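You operate a simulated robot arm through the tools that you are given. There is no shell and no other tool.

You are at the controls of a simulated robot arm. One attempt, no reset.

Task
Switch the demo box on and press the three loose key caps on to their letters.
Fine: switch on first; the letters are printed on the keyboard; three presses a cap at most; leave the fitted cap.

Only the result counts: the job must be done as asked and must still hold three seconds after the hand-in. Knocking over, shifting, dropping, spilling or breaking anything else fails it. A push-on lid holds only when it is set on centred and level and pressed home; a screw cap is set on level and turned clockwise until tight.

Robot
A 6-joint arm with a two-finger gripper, fixed in place. Base frame: the origin is at the foot of the arm, x ahead of it, y to its left, z up; the work surface is at about z = 800. Lengths are in mm, angles in rad, forces in N, time in s.
Its first joint turns from -2.897 to 2.897 rad. Payload 2.45 kg.
The TCP is the grasp point between the finger pads, 20 mm short of the fingertips. In the tool frame z runs along the fingers and y along their closing line. Largest opening 140 mm; the body of the gripper starts 168 mm behind the TCP.
Orientation is that of the tool frame in the base frame, as a unit quaternion [x, y, z, w]. With the fingers straight down and closing along the base's y, the tool's x points along the base's -x, its y along +y and its z along -z.

Tools
- The arm moves only by the tool servo_tool. Its argument "increments" is a list of rows, each a list of 7 numbers: the opening, from 0 (shut) to 1 (fully open), then the shift along the tool's x, y, z in mm, then the turn, a rotation vector about the tool's x, y, z in rad. In form: [[hand, x, y, z, wx, wy, wz], ...]. A call has 1 to 20 rows; each row shifts and turns the commanded pose from where the row before left it, along the tool's axes as they then stand. Rows are played at 5 a second. More than 50 mm and 0.15 rad between two rows, or a gripper value outside its range, and nothing of the call is played. Where a pose cannot be reached the arm comes as near as it can. A force on the tool above 90 N (or 10 N above the force at the start of the call, whichever is more), or a blocked arm, ends the call early, and 0.2 s more pass. Each finger travels about 45 mm/s and halts on what it meets, pressing with about 25 N; the grip force reading is that of the motor and also rises with nothing between the fingers. The clock runs only during rows and for 0.2 s after the last one: add rows that do not move to give the fingers time. It gives the time, the measured TCP pose, the force on the tool (base axes), the opening and the grip force at its end, in the units of the frame above (readings bear some noise), with the torque about the TCP (base axes, N m) and any sound that the robot's microphone picked up, and new pictures: "pictures" is both (left out), scene, wrist or none.
- Cameras (640 x 400 px; columns grow to the right, rows downward): "scene" is fixed at [219, -499.7, 1405.4]; the picture's right is [0.96, -0.26, 0.00], its down [-0.08, -0.30, -0.95] and it looks along [0.25, 0.92, -0.31] (base axes); focal length 335 px, centre (320, 200). "wrist" rides on the gripper at [78, 11, -209] in the tool frame; the picture's right is [-0.14, 0.99, 0.00], its down [-0.92, -0.13, -0.37] and it looks along [-0.37, -0.05, 0.93] (tool axes); focal length 280 px, centre (320, 200). There is no depth. A picture from a camera that has moved, and an enlarged one, comes with that camera's place and axes in the base frame and with its lens.
- zoom(camera, box): a new picture of the part [left, top, right, bottom] of that camera's present view, enlarged. The clock stands still meanwhile.
- hand_in(): hands the job in; it is judged then, once.

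Nothing tells you positions but the pictures and the camera data. Unless the task says otherwise, let go and move clear before handing in.

The tools are called after "Emit:" as a command line: name --pt "numbers of a row" for each row, then --argument value for the rest, lists and objects as JSON in quotes. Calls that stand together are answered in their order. servo_tool: Moves the arm, as the interface text tells. Its arguments: {"type":"object","properties":{"increments":{"type":"array"},"pictures":{"type":"string","enum":["both","scene","wrist","none"]}},"required":["increments"]} The other tools are called the same way: zoom (camera, box) takes an enlarged picture of a part of a camera's view; hand_in () hands the job in.

At the start:

```text
time_s: 0.0
ee_pos: [438.3, 689.9, 1174.5]
ee_rot: [0.0, 1.0, -0.001, -0.001]
wrist_force: [0.6, 1.1, 1.0]
ft_torque: [-0.01, 0.0, -0.01]
grip_width: 140.0
grip_force: 0.0
```

scene: 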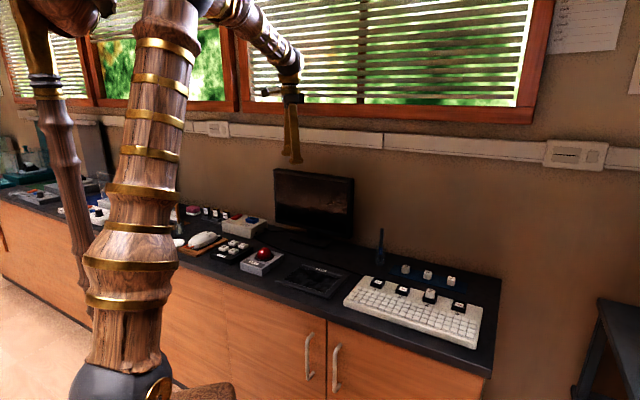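
wrist: 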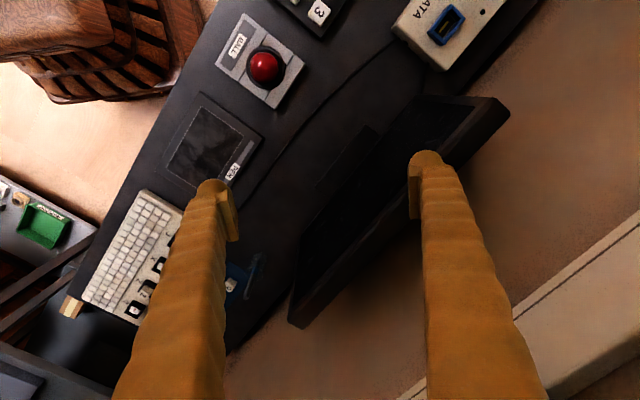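

I see a desk with a white keyboard, loose caps behind it, and various boxes further left. I'll zoom in on the scene before moving anything.

Emit:
zoom --camera "scene" --box '[330, 220, 510, 360]'

Emit:
zoom --camera "scene" --box '[160, 190, 360, 310]'

Emit:
zoom --camera "scene" --box '[0, 120, 200, 250]'

Emit:
zoom --camera "wrist" --box '[60, 120, 300, 340]'

Emit:
zoom --camera "wrist" --box '[160, 0, 540, 200]'

```text
2.86 times, centred on (420, 290) of scene
camera zoom: at [219.0, -499.7, 1405.4], right [0.96, -0.26, 0.0], down [-0.08, -0.3, -0.95], along [0.25, 0.92, -0.31], focal length 958 px, centre (34, -57)
```

zoom: 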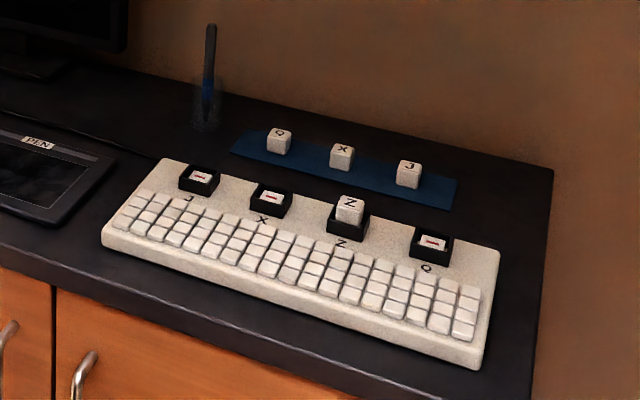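

```text
3.20 times, centred on (260, 250) of scene
camera zoom: at [219.0, -499.7, 1405.4], right [0.96, -0.26, 0.0], down [-0.08, -0.3, -0.95], along [0.25, 0.92, -0.31], focal length 1073 px, centre (512, 40)
```

zoom: 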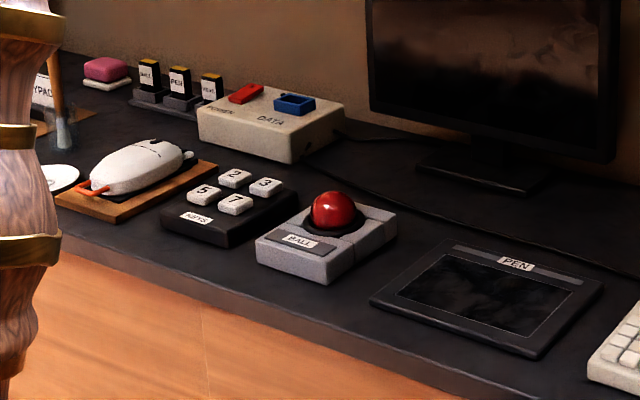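

```text
3.08 times, centred on (100, 185) of scene
camera zoom: at [219.0, -499.7, 1405.4], right [0.96, -0.26, 0.0], down [-0.08, -0.3, -0.95], along [0.25, 0.92, -0.31], focal length 1031 px, centre (997, 246)
```

zoom: 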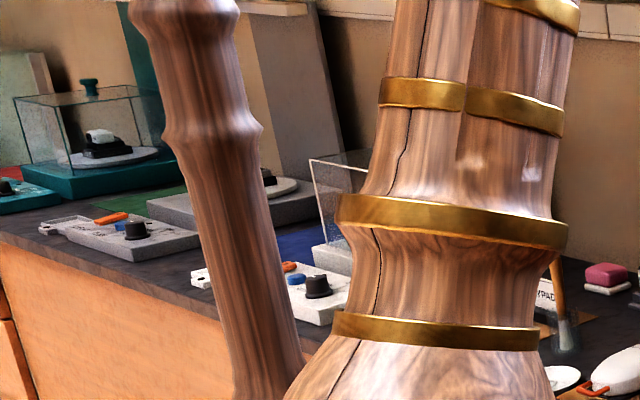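

```text
1.82 times, centred on (180, 230) of wrist
camera zoom: at [359.8, 701.6, 1382.7], right [0.14, 0.99, 0.0], down [0.92, -0.13, 0.37], along [0.37, -0.05, -0.93], focal length 510 px, centre (574, 146)
```

zoom: 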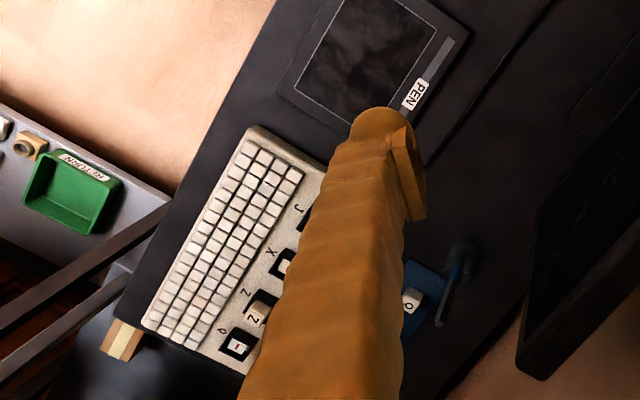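

```text
1.68 times, centred on (350, 100) of wrist
camera zoom: at [359.8, 701.6, 1382.7], right [0.14, 0.99, 0.0], down [0.92, -0.13, 0.37], along [0.37, -0.05, -0.93], focal length 472 px, centre (270, 368)
```

zoom: 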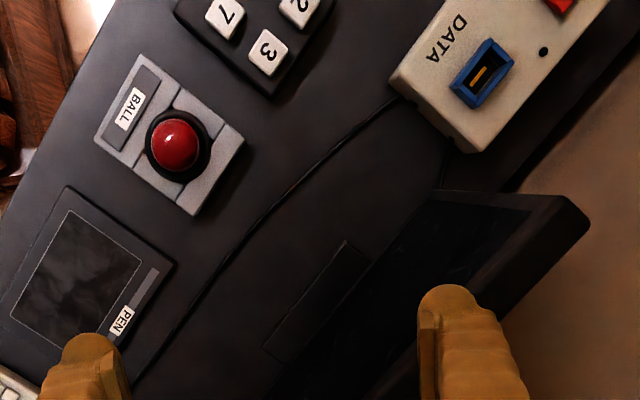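

The box marked POWER (red rocker) and DATA looks like the demo box, at about (238, 982, 860). The loose caps Q, X and J lie behind the keyboard, and their sockets are J, X, (Z fitted), Q. I'll bring the wrist camera over the box for a closer look.

Emit:
servo_tool --pt "1 46 36 0 0 0 0" --pt "1 46 36 0 0 0 0" --pt "1 46 36 0 0 0 0" --pt "1 0 0 0 0 0 0"

```text
refused: row 1 steps farther than a row can; nothing moved
```

The steps were too long (58 mm), so I'll repeat the move in smaller ones.

Emit:
servo_tool --pt "1 35 28 0 0 0 0" --pt "1 35 28 0 0 0 0" --pt "1 35 27 0 0 0 0" --pt "1 35 27 0 0 0 0" --pt "1 0 0 0 0 0 0"

```text
time_s: 1.2
ee_pos: [296.4, 801.4, 1175.5]
ee_rot: [0.001, 1.0, 0.0, 0.0]
wrist_force: [-0.8, 0.0, 0.6]
ft_torque: [0.01, -0.02, -0.03]
grip_width: 140.0
grip_force: 0.2
camera wrist: at [218.0, 811.8, 1383.3], right [0.14, 0.99, 0.0], down [0.92, -0.13, 0.37], along [0.37, -0.05, -0.93], focal length 280 px, centre (320, 200)
```

scene: 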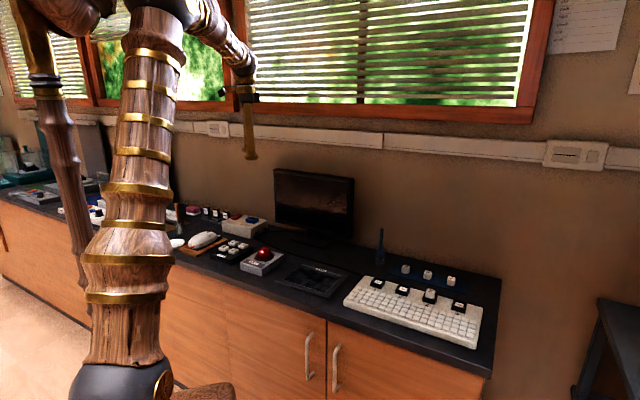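
wrist: 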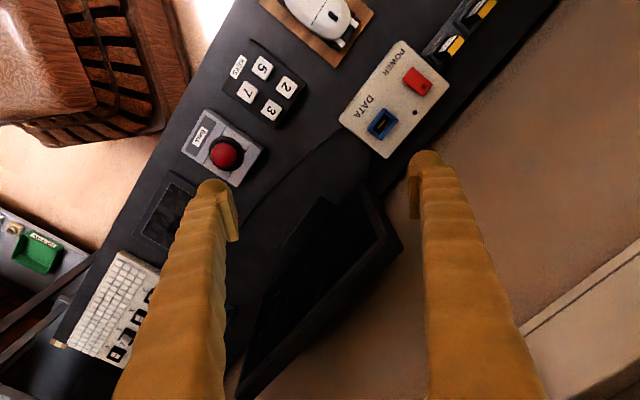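

Emit:
zoom --camera "wrist" --box '[330, 20, 490, 160]'

Emit:
zoom --camera "scene" --box '[200, 190, 290, 250]'

```text
2.86 times, centred on (410, 90) of wrist
camera zoom: at [218.0, 811.8, 1383.3], right [0.14, 0.99, 0.0], down [0.92, -0.13, 0.37], along [0.37, -0.05, -0.93], focal length 801 px, centre (63, 514)
```

zoom: 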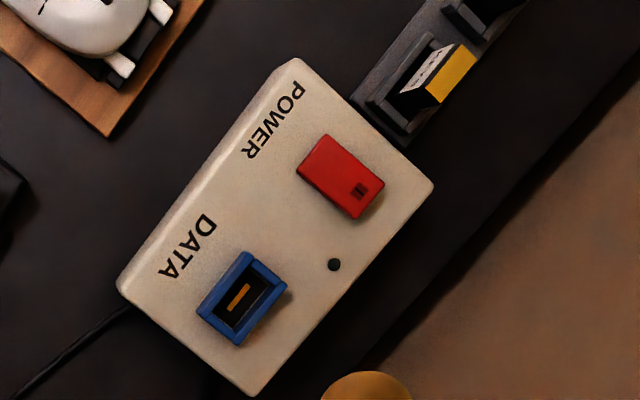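

```text
6.67 times, centred on (245, 220) of scene
camera zoom: at [219.0, -499.7, 1405.4], right [0.96, -0.26, 0.0], down [-0.08, -0.3, -0.95], along [0.25, 0.92, -0.31], focal length 2235 px, centre (820, 67)
```

zoom: 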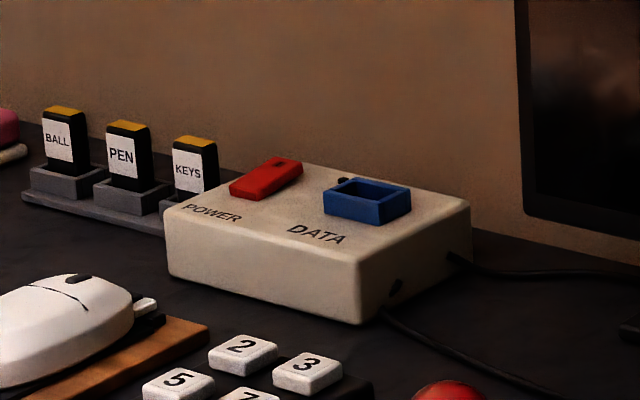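

The red rocker is raised at its wall-side end, which is the end with the mark, near (241, 988, 867). The lamp next to the port is dark, so I take it to be off. I'll yaw the tool 45° to line up with the desk and move over that way with the fingers closing.

Emit:
servo_tool --pt "0.5 0 0 0 0 0 -0.131" --pt "0.3 0 0 0 0 0 -0.131" --pt "0 0 0 0 0 0 -0.131" --pt "0 0 0 0 0 0 -0.131" --pt "0 0 0 0 0 0 -0.131" --pt "0 0 0 0 0 0 -0.13" --pt "0 0 43 0 0 0 0" --pt "0 0 43 0 0 0 0" --pt "0 0 43 0 0 0 0" --pt "0 0 42 0 0 0 0" --pt "0 0 0 0 0 0 0"

```text
time_s: 3.6
ee_pos: [177.9, 919.6, 1176.6]
ee_rot: [-0.383, 0.924, 0.0, 0.0]
wrist_force: [0.2, 0.1, -0.2]
ft_torque: [0.01, 0.08, 0.01]
grip_width: 0.2
grip_force: 24.8
camera wrist: at [114.5, 872.7, 1383.6], right [-0.6, 0.8, 0.0], down [0.74, 0.56, 0.37], along [0.29, 0.22, -0.93], focal length 280 px, centre (320, 200)
```

scene: 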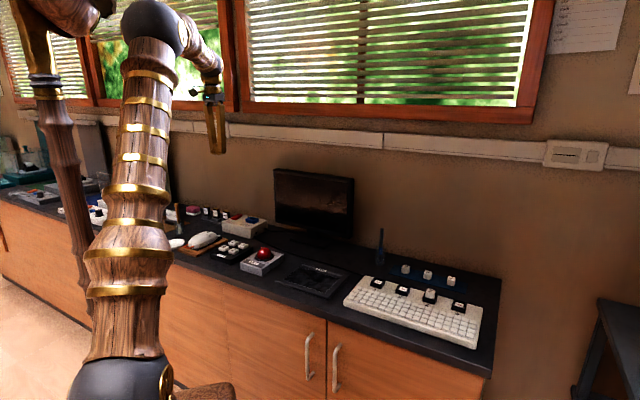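
wrist: 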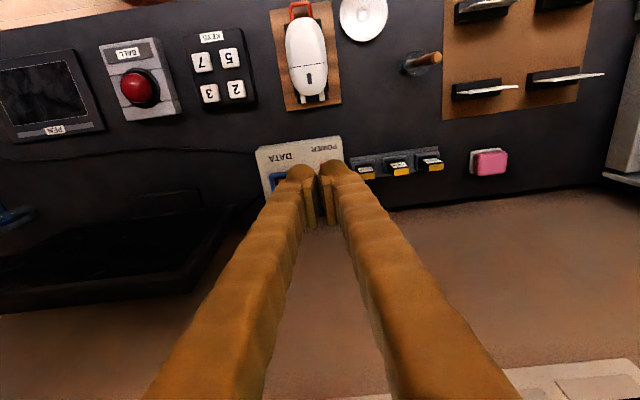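

The arm reaches here easily. Next I'll tilt the tool 0.4 rad toward the wall and move down along its axis to a point above the raised end of the rocker.

Emit:
servo_tool --pt "0 0 3 0 0 -0.134 0" --pt "0 0 0 0 0 -0.133 0" --pt "0 0 0 0 0 -0.133 0" --pt "0 0 0 44 0 0 0" --pt "0 0 0 44 0 0 0" --pt "0 0 0 44 0 0 0" --pt "0 0 0 44 0 0 0" --pt "0 0 0 40 0 0 0" --pt "0 0 0 0 0 0 0" --pt "0 0 0 0 0 0 0"

```text
time_s: 5.8
ee_pos: [233.3, 985.0, 975.5]
ee_rot: [-0.376, 0.905, 0.077, 0.183]
wrist_force: [0.5, -0.8, 0.6]
ft_torque: [0.0, 0.02, 0.02]
grip_width: 0.0
grip_force: 25.1
camera wrist: at [117.7, 884.6, 1136.0], right [-0.61, 0.79, 0.05], down [0.59, 0.41, 0.7], along [0.53, 0.46, -0.71], focal length 280 px, centre (320, 200)
```

scene: 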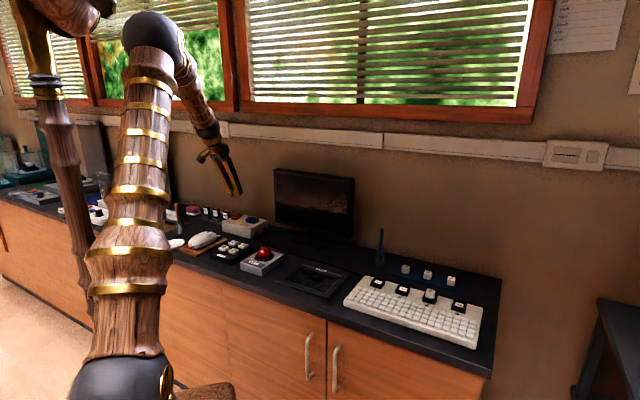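
wrist: 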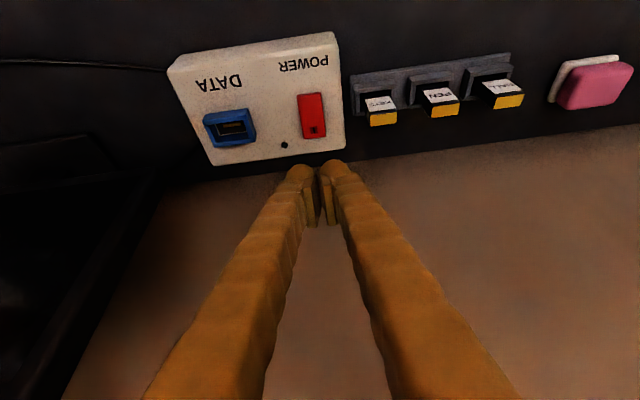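

The tool is now tilted just above the box. I'll zoom in to refine the rocker's position.

Emit:
zoom --camera "wrist" --box '[250, 60, 390, 200]'

Emit:
zoom --camera "scene" --box '[190, 160, 290, 240]'

```text
2.86 times, centred on (320, 130) of wrist
camera zoom: at [117.7, 884.6, 1136.0], right [-0.61, 0.79, 0.05], down [0.59, 0.41, 0.7], along [0.53, 0.46, -0.71], focal length 801 px, centre (320, 400)
```

zoom: 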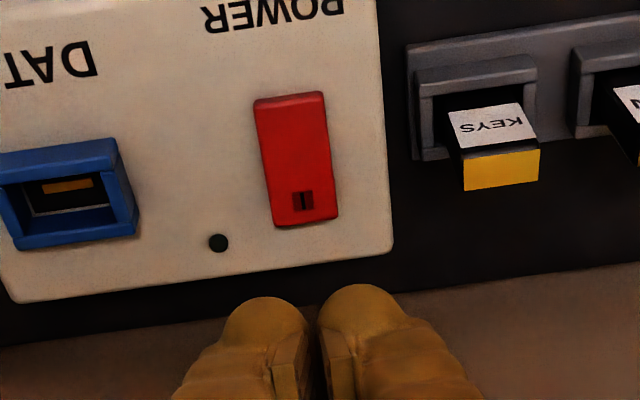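

```text
5.00 times, centred on (240, 200) of scene
camera zoom: at [219.0, -499.7, 1405.4], right [0.96, -0.26, 0.0], down [-0.08, -0.3, -0.95], along [0.25, 0.92, -0.31], focal length 1676 px, centre (720, 200)
```

zoom: 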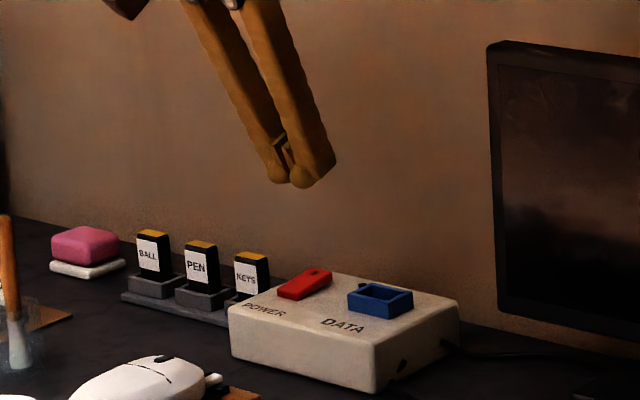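

The mark on the raised end reads "I" and sits at about (239.5, 988, 867). I'll move to about 15 mm above that end before making small pressing steps.

Emit:
servo_tool --pt "0 5 -1 23.4 0 0 0" --pt "0 5 -1 23.4 0 0 0" --pt "0 5 0 23.4 0 0 0" --pt "0 0 0 0 0 0 0" --pt "0 0 0 0 0 0 0"

Emit:
zoom --camera "wrist" --box '[250, 60, 390, 200]'

Emit:
zoom --camera "scene" --box '[210, 180, 270, 240]'

```text
time_s: 7.0
ee_pos: [244.9, 991.5, 907.8]
ee_rot: [-0.375, 0.906, 0.076, 0.183]
wrist_force: [0.0, 0.8, -0.2]
ft_torque: [0.01, 0.0, 0.0]
grip_width: 0.0
grip_force: 25.1
camera wrist: at [129.5, 890.1, 1067.8], right [-0.61, 0.79, 0.05], down [0.59, 0.41, 0.7], along [0.53, 0.46, -0.71], focal length 280 px, centre (320, 200)
```

scene: 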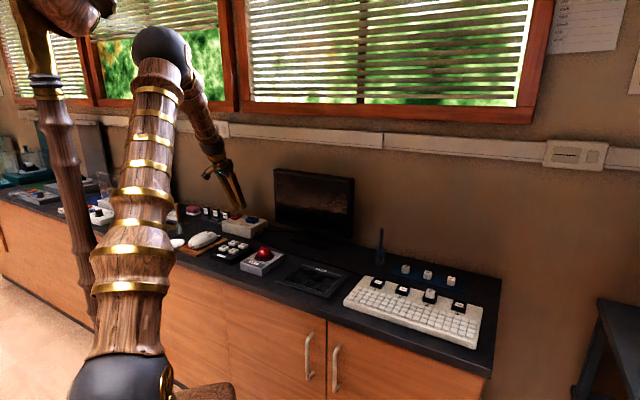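
wrist: 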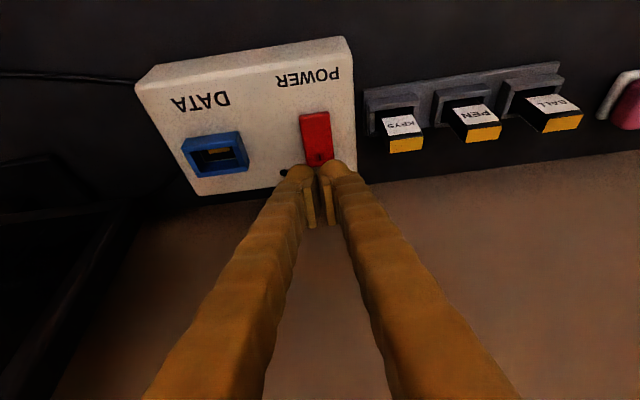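

```text
2.86 times, centred on (320, 130) of wrist
camera zoom: at [129.5, 890.1, 1067.8], right [-0.61, 0.79, 0.05], down [0.59, 0.41, 0.7], along [0.53, 0.46, -0.71], focal length 801 px, centre (320, 400)
```

zoom: 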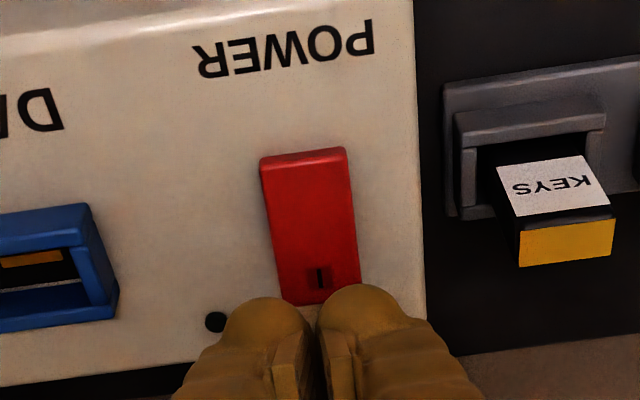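

```text
6.67 times, centred on (240, 210) of scene
camera zoom: at [219.0, -499.7, 1405.4], right [0.96, -0.26, 0.0], down [-0.08, -0.3, -0.95], along [0.25, 0.92, -0.31], focal length 2235 px, centre (853, 133)
```

zoom: 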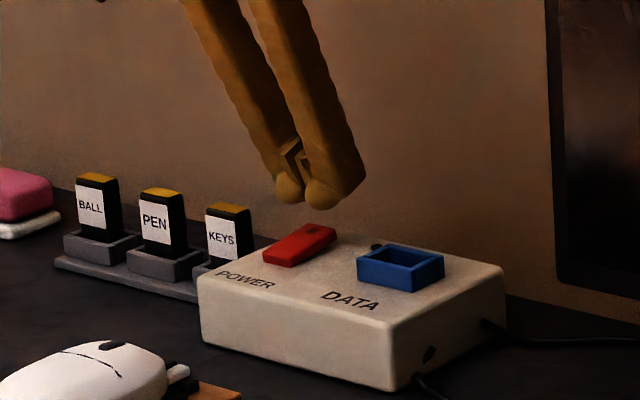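

The fingertips are about 15 mm over the "I" end and centred across it. I'll go down vertically in 3 mm steps and watch the force.

Emit:
servo_tool --pt "0 1.17 0 2.76 0 0 0" --pt "0 1.17 0 2.76 0 0 0" --pt "0 1.17 0 2.76 0 0 0" --pt "0 1.17 0 2.76 0 0 0" --pt "0 1.17 0 2.76 0 0 0" --pt "0 0 0 0 0 0 0" --pictures "none"

Emit:
zoom --camera "scene" --box '[210, 180, 270, 240]'

```text
time_s: 8.4
ee_pos: [243.7, 991.3, 890.1]
ee_rot: [-0.375, 0.905, 0.076, 0.183]
wrist_force: [0.4, 0.5, 0.3]
ft_torque: [0.01, -0.01, -0.01]
grip_width: 0.0
grip_force: 24.8
```

```text
6.67 times, centred on (240, 210) of scene
camera zoom: at [219.0, -499.7, 1405.4], right [0.96, -0.26, 0.0], down [-0.08, -0.3, -0.95], along [0.25, 0.92, -0.31], focal length 2235 px, centre (853, 133)
```

zoom: 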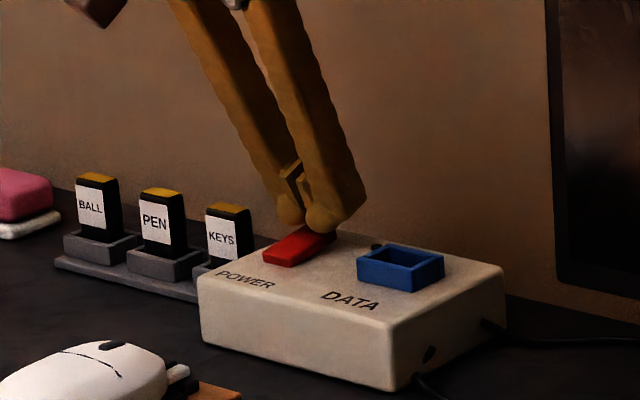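

No contact yet at TCP z 890. I'll continue down in 2 mm steps.

Emit:
servo_tool --pt "0 0.78 0 1.84 0 0 0" --pt "0 0.78 0 1.84 0 0 0" --pt "0 0.78 0 1.84 0 0 0" --pt "0 0 0 0 0 0 0" --pictures "none"

Emit:
zoom --camera "scene" --box '[210, 180, 270, 240]'

```text
time_s: 9.4
ee_pos: [244.2, 992.6, 883.2]
ee_rot: [-0.375, 0.905, 0.076, 0.183]
wrist_force: [0.8, 0.1, 0.3]
ft_torque: [0.0, 0.0, 0.0]
grip_width: 0.1
grip_force: 29.2
heard: click
```

```text
6.67 times, centred on (240, 210) of scene
camera zoom: at [219.0, -499.7, 1405.4], right [0.96, -0.26, 0.0], down [-0.08, -0.3, -0.95], along [0.25, 0.92, -0.31], focal length 2235 px, centre (853, 133)
```

zoom: 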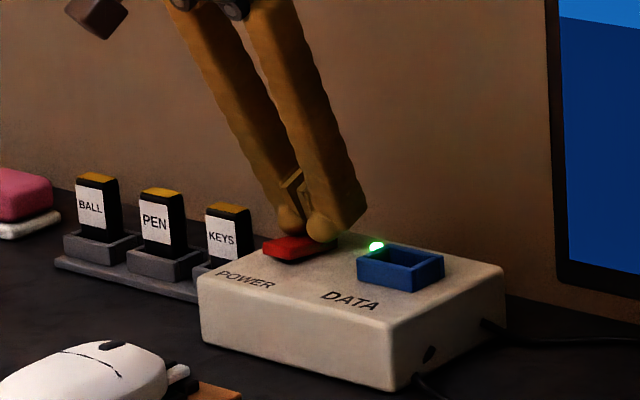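

The rocker clicked, the lamp is green and the monitor has come on. I'll move straight up, then back along the tool axis to a safe height, and straighten the tool.

Emit:
servo_tool --pt "0 -7.8 0 -18.4 0 0 0" --pt "0 -15.6 0 -36.8 0 0 0" --pt "0 0 0 -48 0 0 0" --pt "0 0 0 -48 0 0 0" --pt "0 0 0 -48 0 0 0" --pt "0 0 0 -48 0 0 0" --pt "0 0 0 -48 0 0 0" --pt "0 0 0 -30 0 0.134 0" --pt "0 0 0 0 0 0.133 0" --pt "0 0 0 0 0 0.133 0" --pt "0 0 0 0 0 0 0"

Emit:
zoom --camera "scene" --box '[210, 180, 270, 240]'

```text
time_s: 11.8
ee_pos: [169.6, 917.1, 1194.7]
ee_rot: [-0.383, 0.924, 0.0, 0.0]
wrist_force: [1.0, -0.3, -0.8]
ft_torque: [0.05, -0.03, 0.01]
grip_width: 0.4
grip_force: 28.9
camera wrist: at [107.3, 869.7, 1401.4], right [-0.6, 0.8, 0.0], down [0.74, 0.56, 0.37], along [0.29, 0.22, -0.93], focal length 280 px, centre (320, 200)
```

scene: 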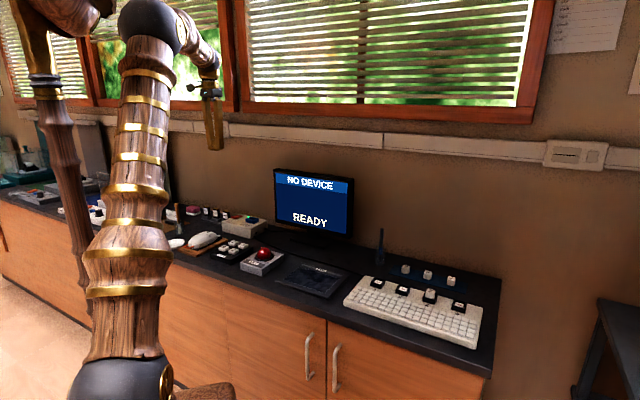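
wrist: 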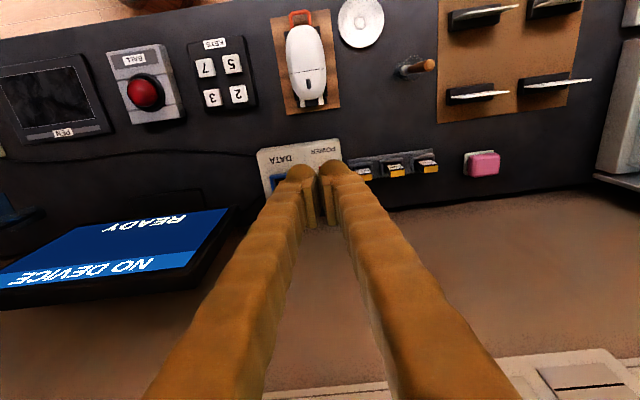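

```text
6.67 times, centred on (240, 210) of scene
camera zoom: at [219.0, -499.7, 1405.4], right [0.96, -0.26, 0.0], down [-0.08, -0.3, -0.95], along [0.25, 0.92, -0.31], focal length 2235 px, centre (853, 133)
```

zoom: 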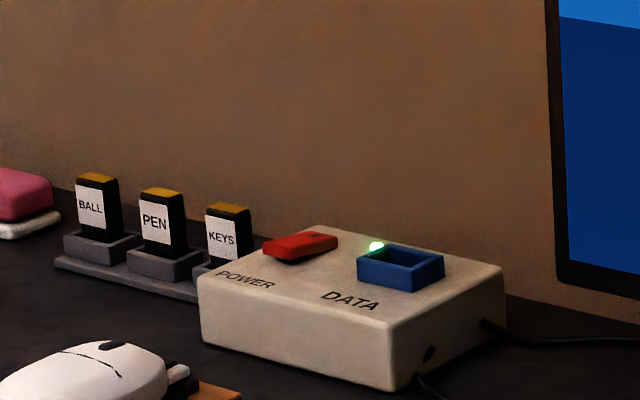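

The box is on ("NO DEVICE / READY"). Next I'll travel high above the desk to the keyboard end and look down at the caps and sockets.

Emit:
servo_tool --pt "0 0 -47 0 0 0 0" --pt "0 0 -47 0 0 0 0" --pt "0 0 -47 0 0 0 0" --pt "0 0 -47 0 0 0 0" --pt "0 0 -47 0 0 0 0" --pt "0 0 -47 0 0 0 0" --pt "0 0 -47 0 0 0 0" --pt "0 0 -47 0 0 0 0" --pt "0 0 -47 0 0 0 0" --pt "0 0 -47 0 0 0 0" --pt "0 0 -47 0 0 0 0" --pt "0 0 -47 0 0 0 0" --pt "0 0 -47 0 0 0 0" --pt "0 0 -47 0 0 0 0" --pt "0 0 -47 0 0 0 0" --pt "0 0 -47 0 0 0 0" --pt "0 0 -47 0 0 0 0" --pt "0 -30 -40 0 0 0 0" --pt "0 -40 0 0 0 0 0" --pt "0 0 0 0 0 0 0"

```text
time_s: 16.0
ee_pos: [815.2, 373.5, 1193.5]
ee_rot: [-0.382, 0.924, -0.001, -0.001]
wrist_force: [0.3, 0.5, 0.1]
ft_torque: [-0.03, -0.02, 0.0]
grip_width: 0.3
grip_force: 30.0
camera wrist: at [752.4, 325.1, 1400.8], right [-0.6, 0.8, 0.0], down [0.74, 0.56, 0.37], along [0.29, 0.22, -0.93], focal length 280 px, centre (320, 200)
```

scene: 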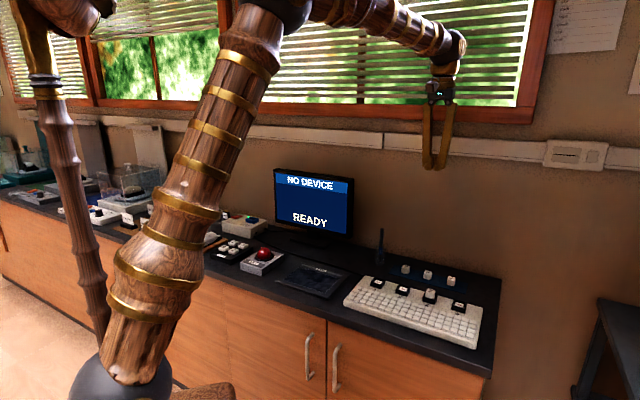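
wrist: 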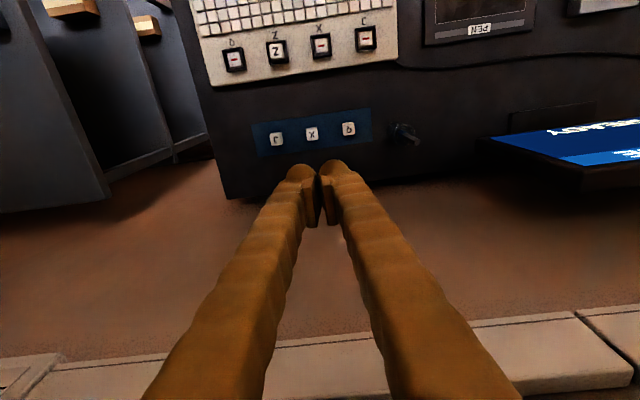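

I can see all the caps and sockets: Q, Z, X, J from left to right in this upside-down view, with the loose caps J, X, Q on the blue mat. I'll go lower for a sharper measurement.

Emit:
servo_tool --pt "0.3 0 0 40 0 0 0" --pt "0.3 0 0 40 0 0 0" --pt "0.3 0 0 40 0 0 0" --pt "0.3 0 0 40 0 0 0" --pt "0.3 0 0 30 0 0 0" --pt "0.3 0 0 0 0 0 0" --pt "0.3 0 0 0 0 0 0"

Emit:
zoom --camera "wrist" --box '[140, 20, 420, 195]'

Emit:
zoom --camera "scene" --box '[340, 240, 480, 330]'

```text
time_s: 17.6
ee_pos: [815.0, 371.3, 1003.8]
ee_rot: [-0.383, 0.924, 0.0, 0.0]
wrist_force: [0.3, 0.2, 0.6]
ft_torque: [-0.03, 0.03, -0.01]
grip_width: 41.9
grip_force: 0.0
camera wrist: at [751.9, 324.3, 1211.1], right [-0.6, 0.8, 0.0], down [0.74, 0.56, 0.37], along [0.29, 0.22, -0.93], focal length 280 px, centre (320, 200)
```

scene: 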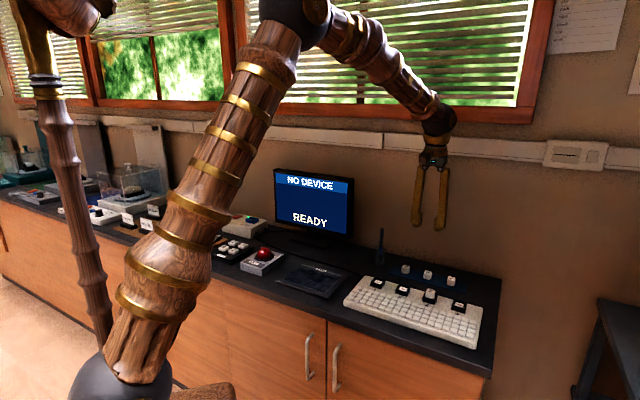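
wrist: 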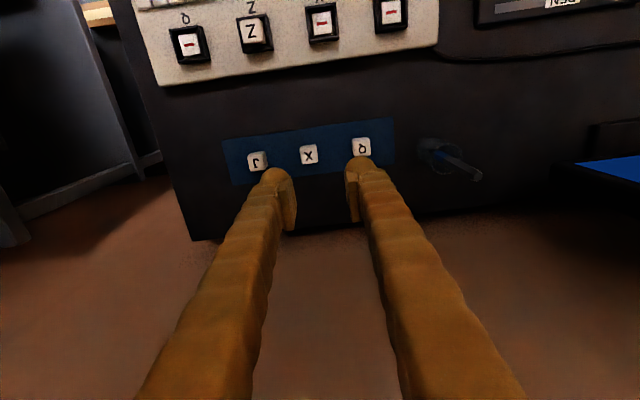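

```text
2.29 times, centred on (280, 108) of wrist
camera zoom: at [751.9, 324.3, 1211.1], right [-0.6, 0.8, 0.0], down [0.74, 0.56, 0.37], along [0.29, 0.22, -0.93], focal length 641 px, centre (411, 411)
```

zoom: 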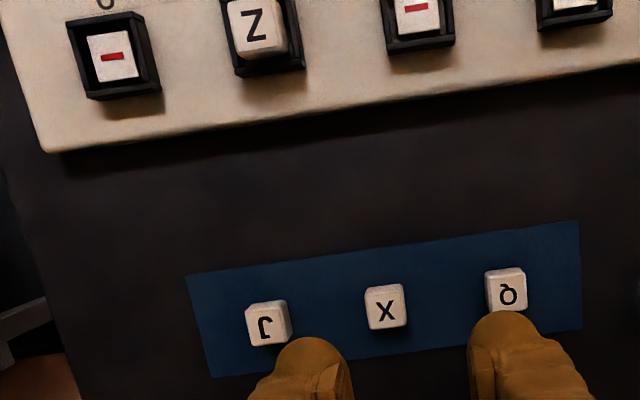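

```text
4.44 times, centred on (410, 285) of scene
camera zoom: at [219.0, -499.7, 1405.4], right [0.96, -0.26, 0.0], down [-0.08, -0.3, -0.95], along [0.25, 0.92, -0.31], focal length 1490 px, centre (-80, -178)
```

zoom: 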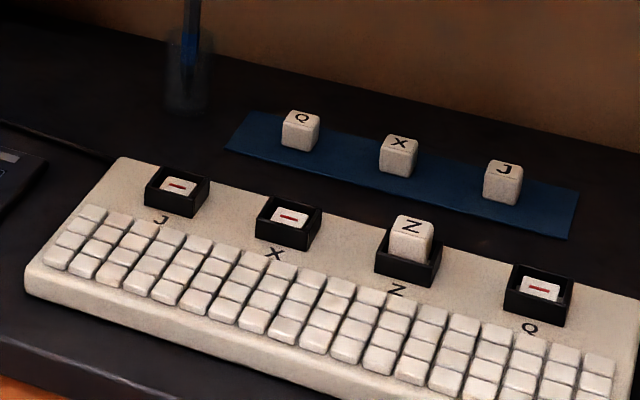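

I have a good view of caps and sockets. I'll take tighter zooms to measure their positions and angles accurately.

Emit:
zoom --camera "wrist" --box '[235, 125, 315, 175]'

Emit:
zoom --camera "wrist" --box '[320, 120, 400, 170]'

Emit:
zoom --camera "wrist" --box '[150, 0, 290, 80]'

Emit:
zoom --camera "wrist" --box '[290, 0, 430, 80]'

Emit:
zoom --camera "scene" --box '[395, 255, 465, 295]'

Emit:
zoom --camera "scene" --box '[365, 270, 475, 320]'

```text
8.00 times, centred on (275, 150) of wrist
camera zoom: at [751.9, 324.3, 1211.1], right [-0.6, 0.8, 0.0], down [0.74, 0.56, 0.37], along [0.29, 0.22, -0.93], focal length 2243 px, centre (680, 600)
```

zoom: 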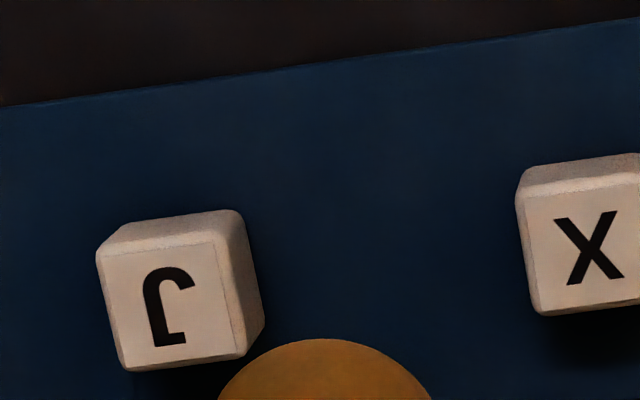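

```text
8.00 times, centred on (360, 145) of wrist
camera zoom: at [751.9, 324.3, 1211.1], right [-0.6, 0.8, 0.0], down [0.74, 0.56, 0.37], along [0.29, 0.22, -0.93], focal length 2243 px, centre (0, 640)
```

zoom: 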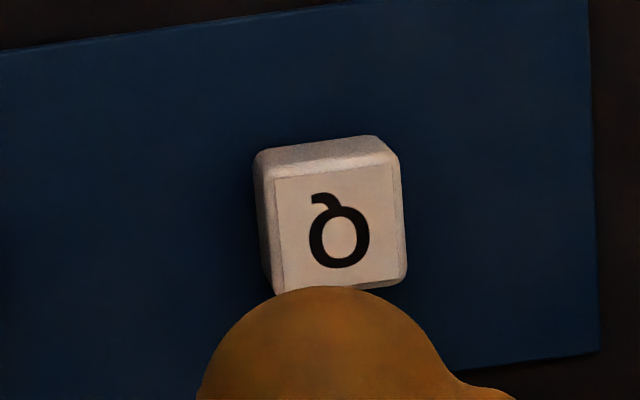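

```text
4.57 times, centred on (220, 40) of wrist
camera zoom: at [751.9, 324.3, 1211.1], right [-0.6, 0.8, 0.0], down [0.74, 0.56, 0.37], along [0.29, 0.22, -0.93], focal length 1282 px, centre (777, 931)
```

zoom: 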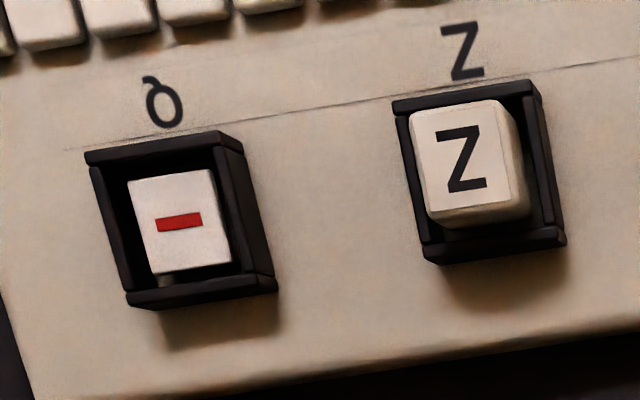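

```text
4.57 times, centred on (360, 40) of wrist
camera zoom: at [751.9, 324.3, 1211.1], right [-0.6, 0.8, 0.0], down [0.74, 0.56, 0.37], along [0.29, 0.22, -0.93], focal length 1282 px, centre (137, 931)
```

zoom: 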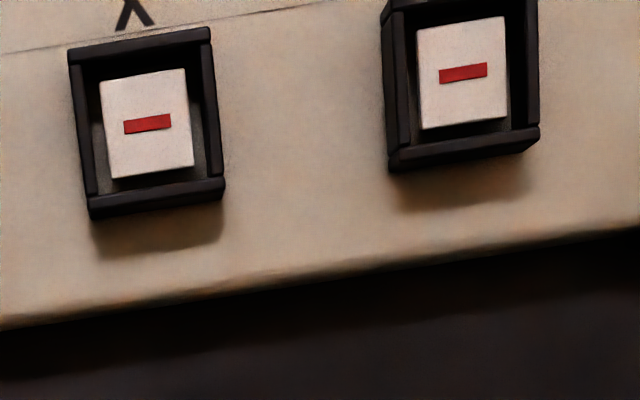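

```text
9.14 times, centred on (430, 275) of scene
camera zoom: at [219.0, -499.7, 1405.4], right [0.96, -0.26, 0.0], down [-0.08, -0.3, -0.95], along [0.25, 0.92, -0.31], focal length 3065 px, centre (-686, -486)
```

zoom: 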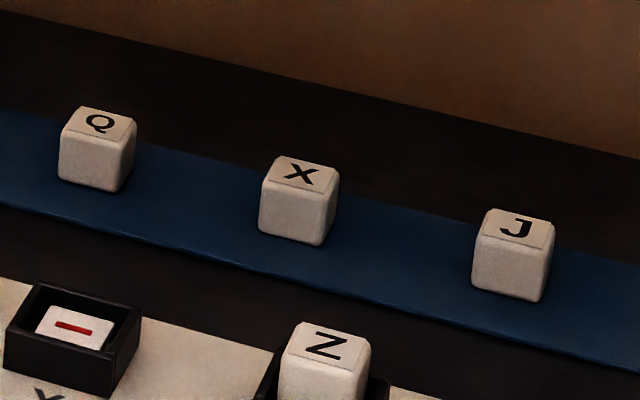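

```text
5.82 times, centred on (420, 295) of scene
camera zoom: at [219.0, -499.7, 1405.4], right [0.96, -0.26, 0.0], down [-0.08, -0.3, -0.95], along [0.25, 0.92, -0.31], focal length 1950 px, centre (-262, -353)
```

zoom: 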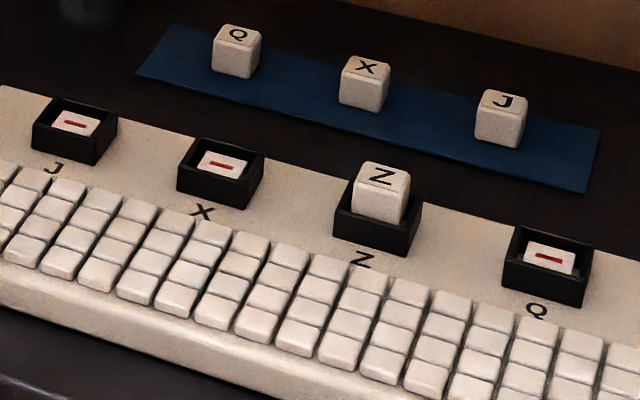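

The positions are consistent. In desk-aligned coordinates the sockets are 80 mm apart, with stem tops at z≈833 and frame rims at z≈837. The cap tops are at z≈824, and the fitted Z cap's top is at z≈852. Before choosing a grasp depth I'll check the fingertip geometry.

Emit:
zoom --camera "wrist" --box '[220, 150, 420, 275]'

Emit:
zoom --camera "scene" --box '[395, 140, 475, 240]'

```text
3.20 times, centred on (320, 212) of wrist
camera zoom: at [751.9, 324.3, 1211.1], right [-0.6, 0.8, 0.0], down [0.74, 0.56, 0.37], along [0.29, 0.22, -0.93], focal length 897 px, centre (320, 160)
```

zoom: 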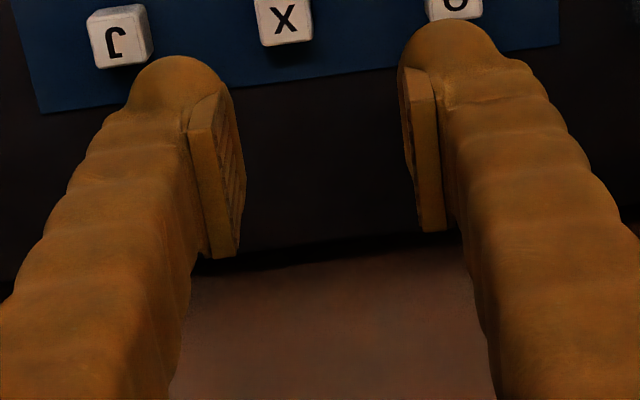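

```text
4.00 times, centred on (435, 190) of scene
camera zoom: at [219.0, -499.7, 1405.4], right [0.96, -0.26, 0.0], down [-0.08, -0.3, -0.95], along [0.25, 0.92, -0.31], focal length 1341 px, centre (-140, 240)
```

zoom: 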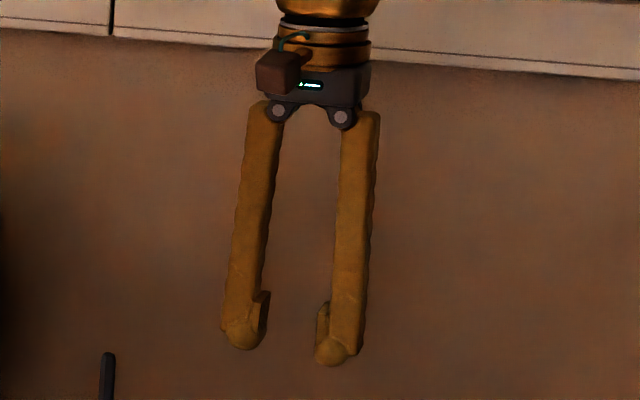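

The finger pads reach close to the tips. I'll hold each cap by its top 13 mm or so, which keeps the tips above the frame rims. I'll start with X, hovering above it with the fingers open 42 mm.

Emit:
servo_tool --pt "0.3 -8.8 -16.1 20 0 0 0" --pt "0.3 0 0 35 0 0 0" --pt "0.3 0 0 35 0 0 0" --pt "0.3 0 0 30 0 0 0" --pt "0.3 0 0 0 0 0 0" --pt "0.3 0 0 0 0 0 0"

Emit:
zoom --camera "wrist" --box '[240, 130, 400, 230]'

Emit:
zoom --camera "scene" --box '[380, 210, 480, 310]'

```text
time_s: 19.0
ee_pos: [831.1, 368.0, 883.2]
ee_rot: [-0.383, 0.924, 0.0, 0.0]
wrist_force: [-0.1, 0.1, 0.5]
ft_torque: [0.02, 0.01, -0.02]
grip_width: 42.1
grip_force: 0.2
camera wrist: at [768.9, 320.2, 1091.3], right [-0.6, 0.8, 0.0], down [0.74, 0.56, 0.37], along [0.29, 0.22, -0.93], focal length 280 px, centre (320, 200)
```

scene: 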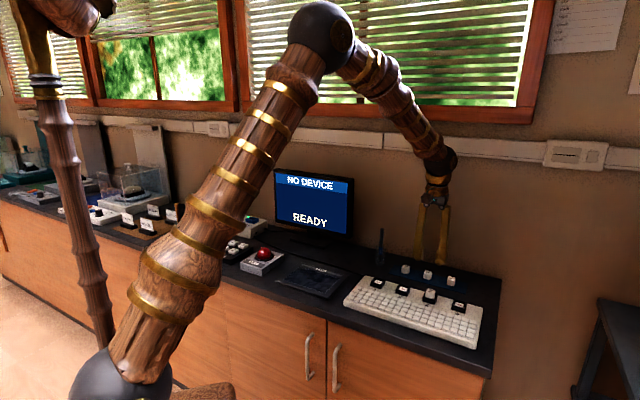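
wrist: 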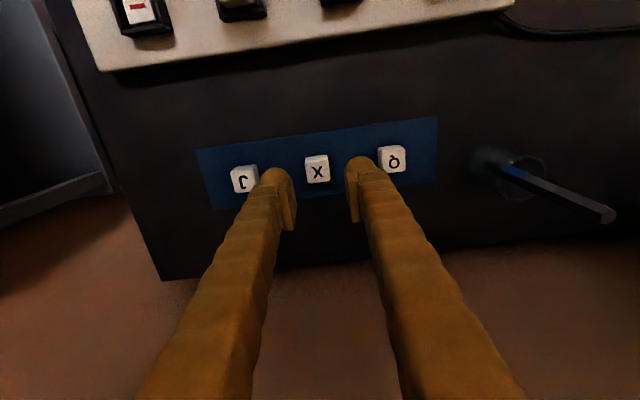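

```text
4.00 times, centred on (320, 180) of wrist
camera zoom: at [768.9, 320.2, 1091.3], right [-0.6, 0.8, 0.0], down [0.74, 0.56, 0.37], along [0.29, 0.22, -0.93], focal length 1122 px, centre (320, 280)
```

zoom: 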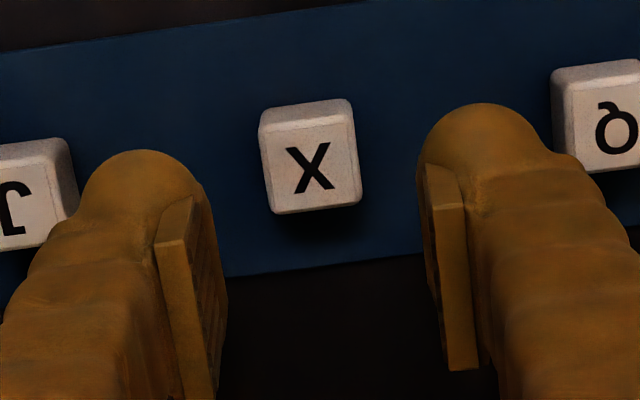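

```text
4.00 times, centred on (430, 260) of scene
camera zoom: at [219.0, -499.7, 1405.4], right [0.96, -0.26, 0.0], down [-0.08, -0.3, -0.95], along [0.25, 0.92, -0.31], focal length 1341 px, centre (-120, -40)
```

zoom: 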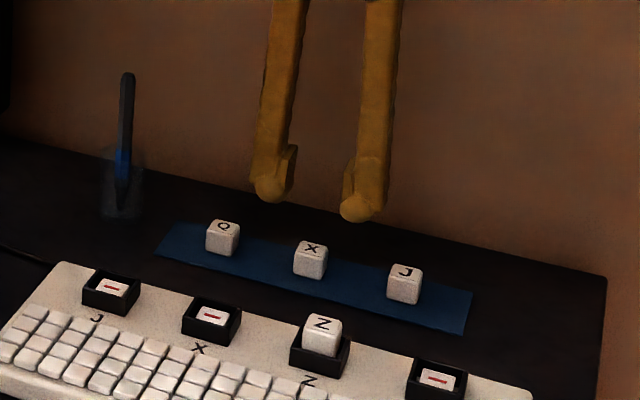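

X is nearly between the fingers. I'll zoom closer to fine-tune the centring.

Emit:
zoom --camera "wrist" --box '[296, 145, 344, 190]'

```text
8.89 times, centred on (320, 168) of wrist
camera zoom: at [768.9, 320.2, 1091.3], right [-0.6, 0.8, 0.0], down [0.74, 0.56, 0.37], along [0.29, 0.22, -0.93], focal length 2492 px, centre (320, 489)
```

zoom: 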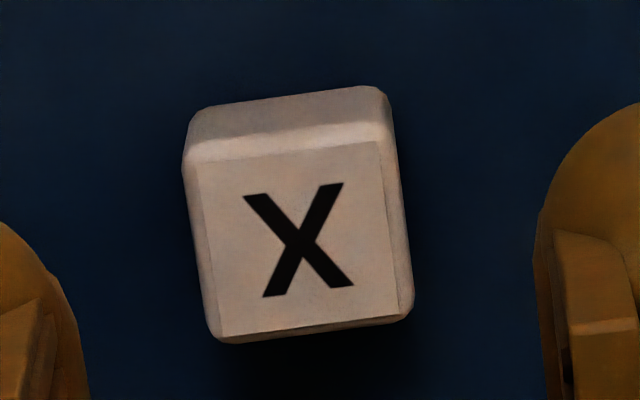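

The X cap is about 2 mm off the tool axis along the desk. I'll correct that and descend to the grasp height.

Emit:
servo_tool --pt "0.3 0.7 -2.2 20 0 0 0" --pt "0.3 0 0 18 0 0 0" --pt "0.3 0 0 13 0 0 0" --pt "0.3 0 0 0 0 0 0" --pt "0.3 0 0 0 0 0 0"

Emit:
zoom --camera "wrist" --box '[260, 145, 380, 220]'

Emit:
zoom --camera "scene" --box '[390, 230, 470, 310]'

```text
time_s: 20.2
ee_pos: [832.0, 365.4, 832.0]
ee_rot: [-0.383, 0.924, -0.001, 0.0]
wrist_force: [-0.3, -0.6, -0.4]
ft_torque: [-0.04, -0.03, -0.01]
grip_width: 42.2
grip_force: 0.1
camera wrist: at [769.7, 317.6, 1039.5], right [-0.6, 0.8, 0.0], down [0.74, 0.56, 0.37], along [0.29, 0.22, -0.93], focal length 280 px, centre (320, 200)
```

scene: 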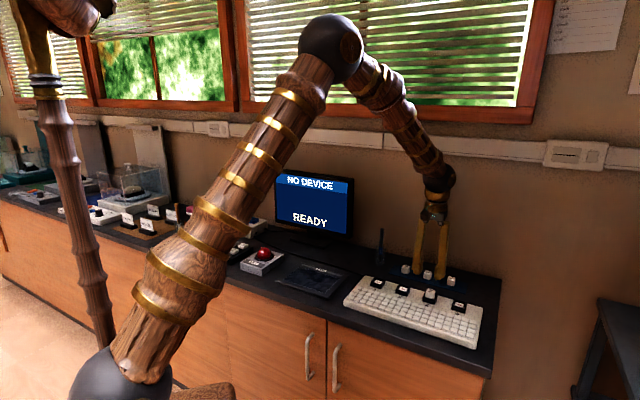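
wrist: 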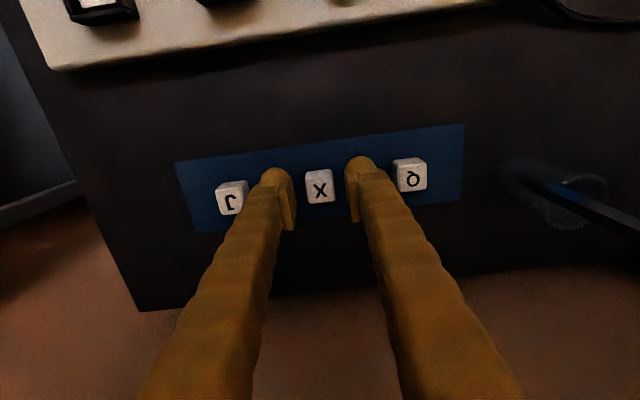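

```text
5.33 times, centred on (320, 182) of wrist
camera zoom: at [769.7, 317.6, 1039.5], right [-0.6, 0.8, 0.0], down [0.74, 0.56, 0.37], along [0.29, 0.22, -0.93], focal length 1495 px, centre (320, 293)
```

zoom: 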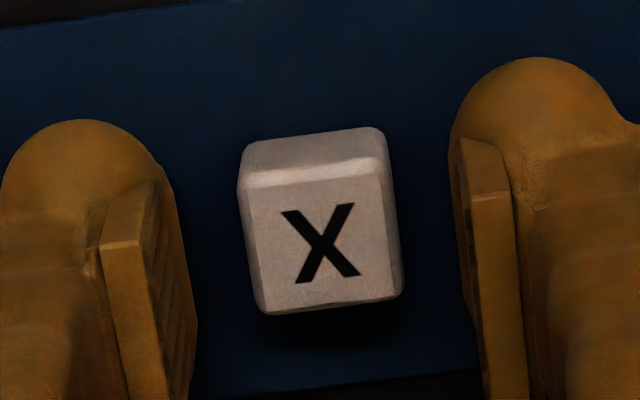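

```text
5.00 times, centred on (430, 270) of scene
camera zoom: at [219.0, -499.7, 1405.4], right [0.96, -0.26, 0.0], down [-0.08, -0.3, -0.95], along [0.25, 0.92, -0.31], focal length 1676 px, centre (-230, -150)
```

zoom: 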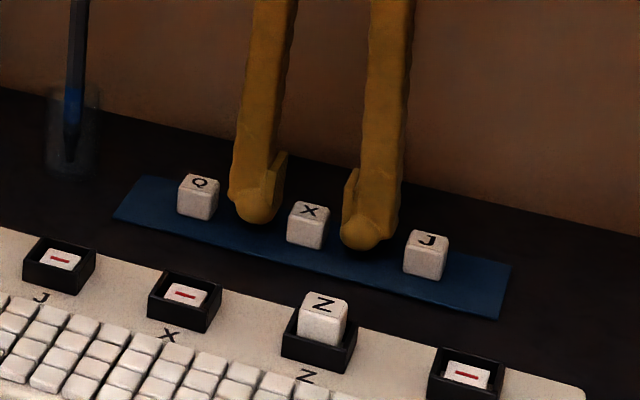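

The X cap is centred on the tool axis, so I'll close the fingers on it.

Emit:
servo_tool --pt "0.2 0 0 0 0 0 0" --pt "0 0 0 0 0 0 0" --pt "0 0 0 0 0 0 0" --pt "0 0 0 0 0 0 0" --pt "0 0 0 0 0 0 0"

Emit:
zoom --camera "wrist" --box '[260, 145, 380, 220]'

Emit:
zoom --camera "scene" --box '[390, 230, 470, 310]'

```text
time_s: 21.4
ee_pos: [832.4, 364.9, 831.6]
ee_rot: [-0.382, 0.924, 0.001, 0.0]
wrist_force: [0.7, -0.5, -0.2]
ft_torque: [0.01, 0.01, 0.0]
grip_width: 19.9
grip_force: 25.5
camera wrist: at [769.7, 317.6, 1039.6], right [-0.6, 0.8, 0.0], down [0.74, 0.56, 0.37], along [0.29, 0.22, -0.93], focal length 280 px, centre (320, 200)
```

scene: 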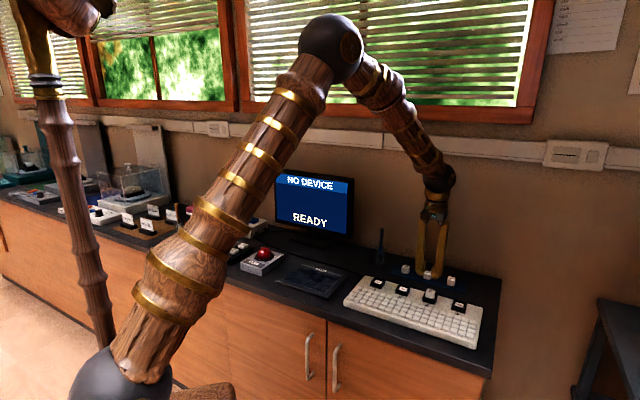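
wrist: 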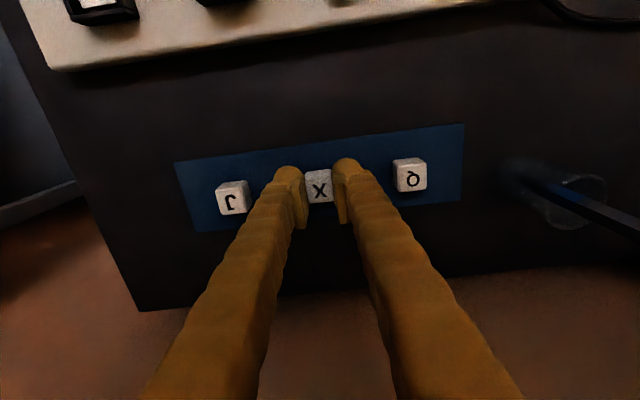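

```text
5.33 times, centred on (320, 182) of wrist
camera zoom: at [769.7, 317.6, 1039.6], right [-0.6, 0.8, 0.0], down [0.74, 0.56, 0.37], along [0.29, 0.22, -0.93], focal length 1495 px, centre (320, 293)
```

zoom: 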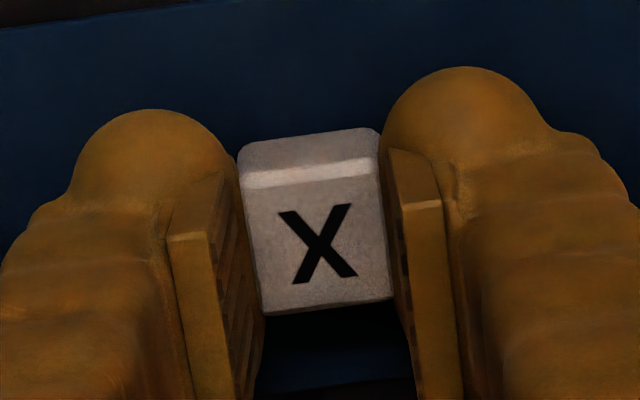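

```text
5.00 times, centred on (430, 270) of scene
camera zoom: at [219.0, -499.7, 1405.4], right [0.96, -0.26, 0.0], down [-0.08, -0.3, -0.95], along [0.25, 0.92, -0.31], focal length 1676 px, centre (-230, -150)
```

zoom: 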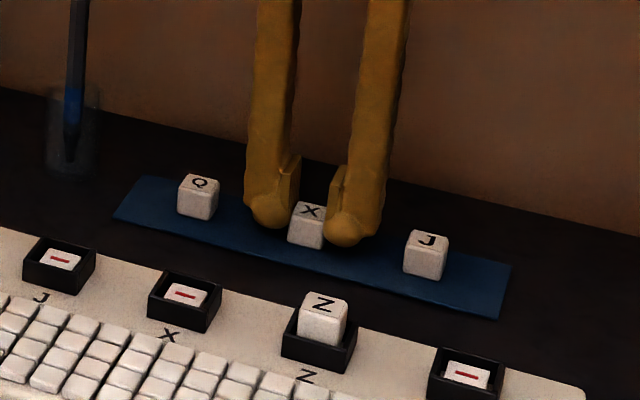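

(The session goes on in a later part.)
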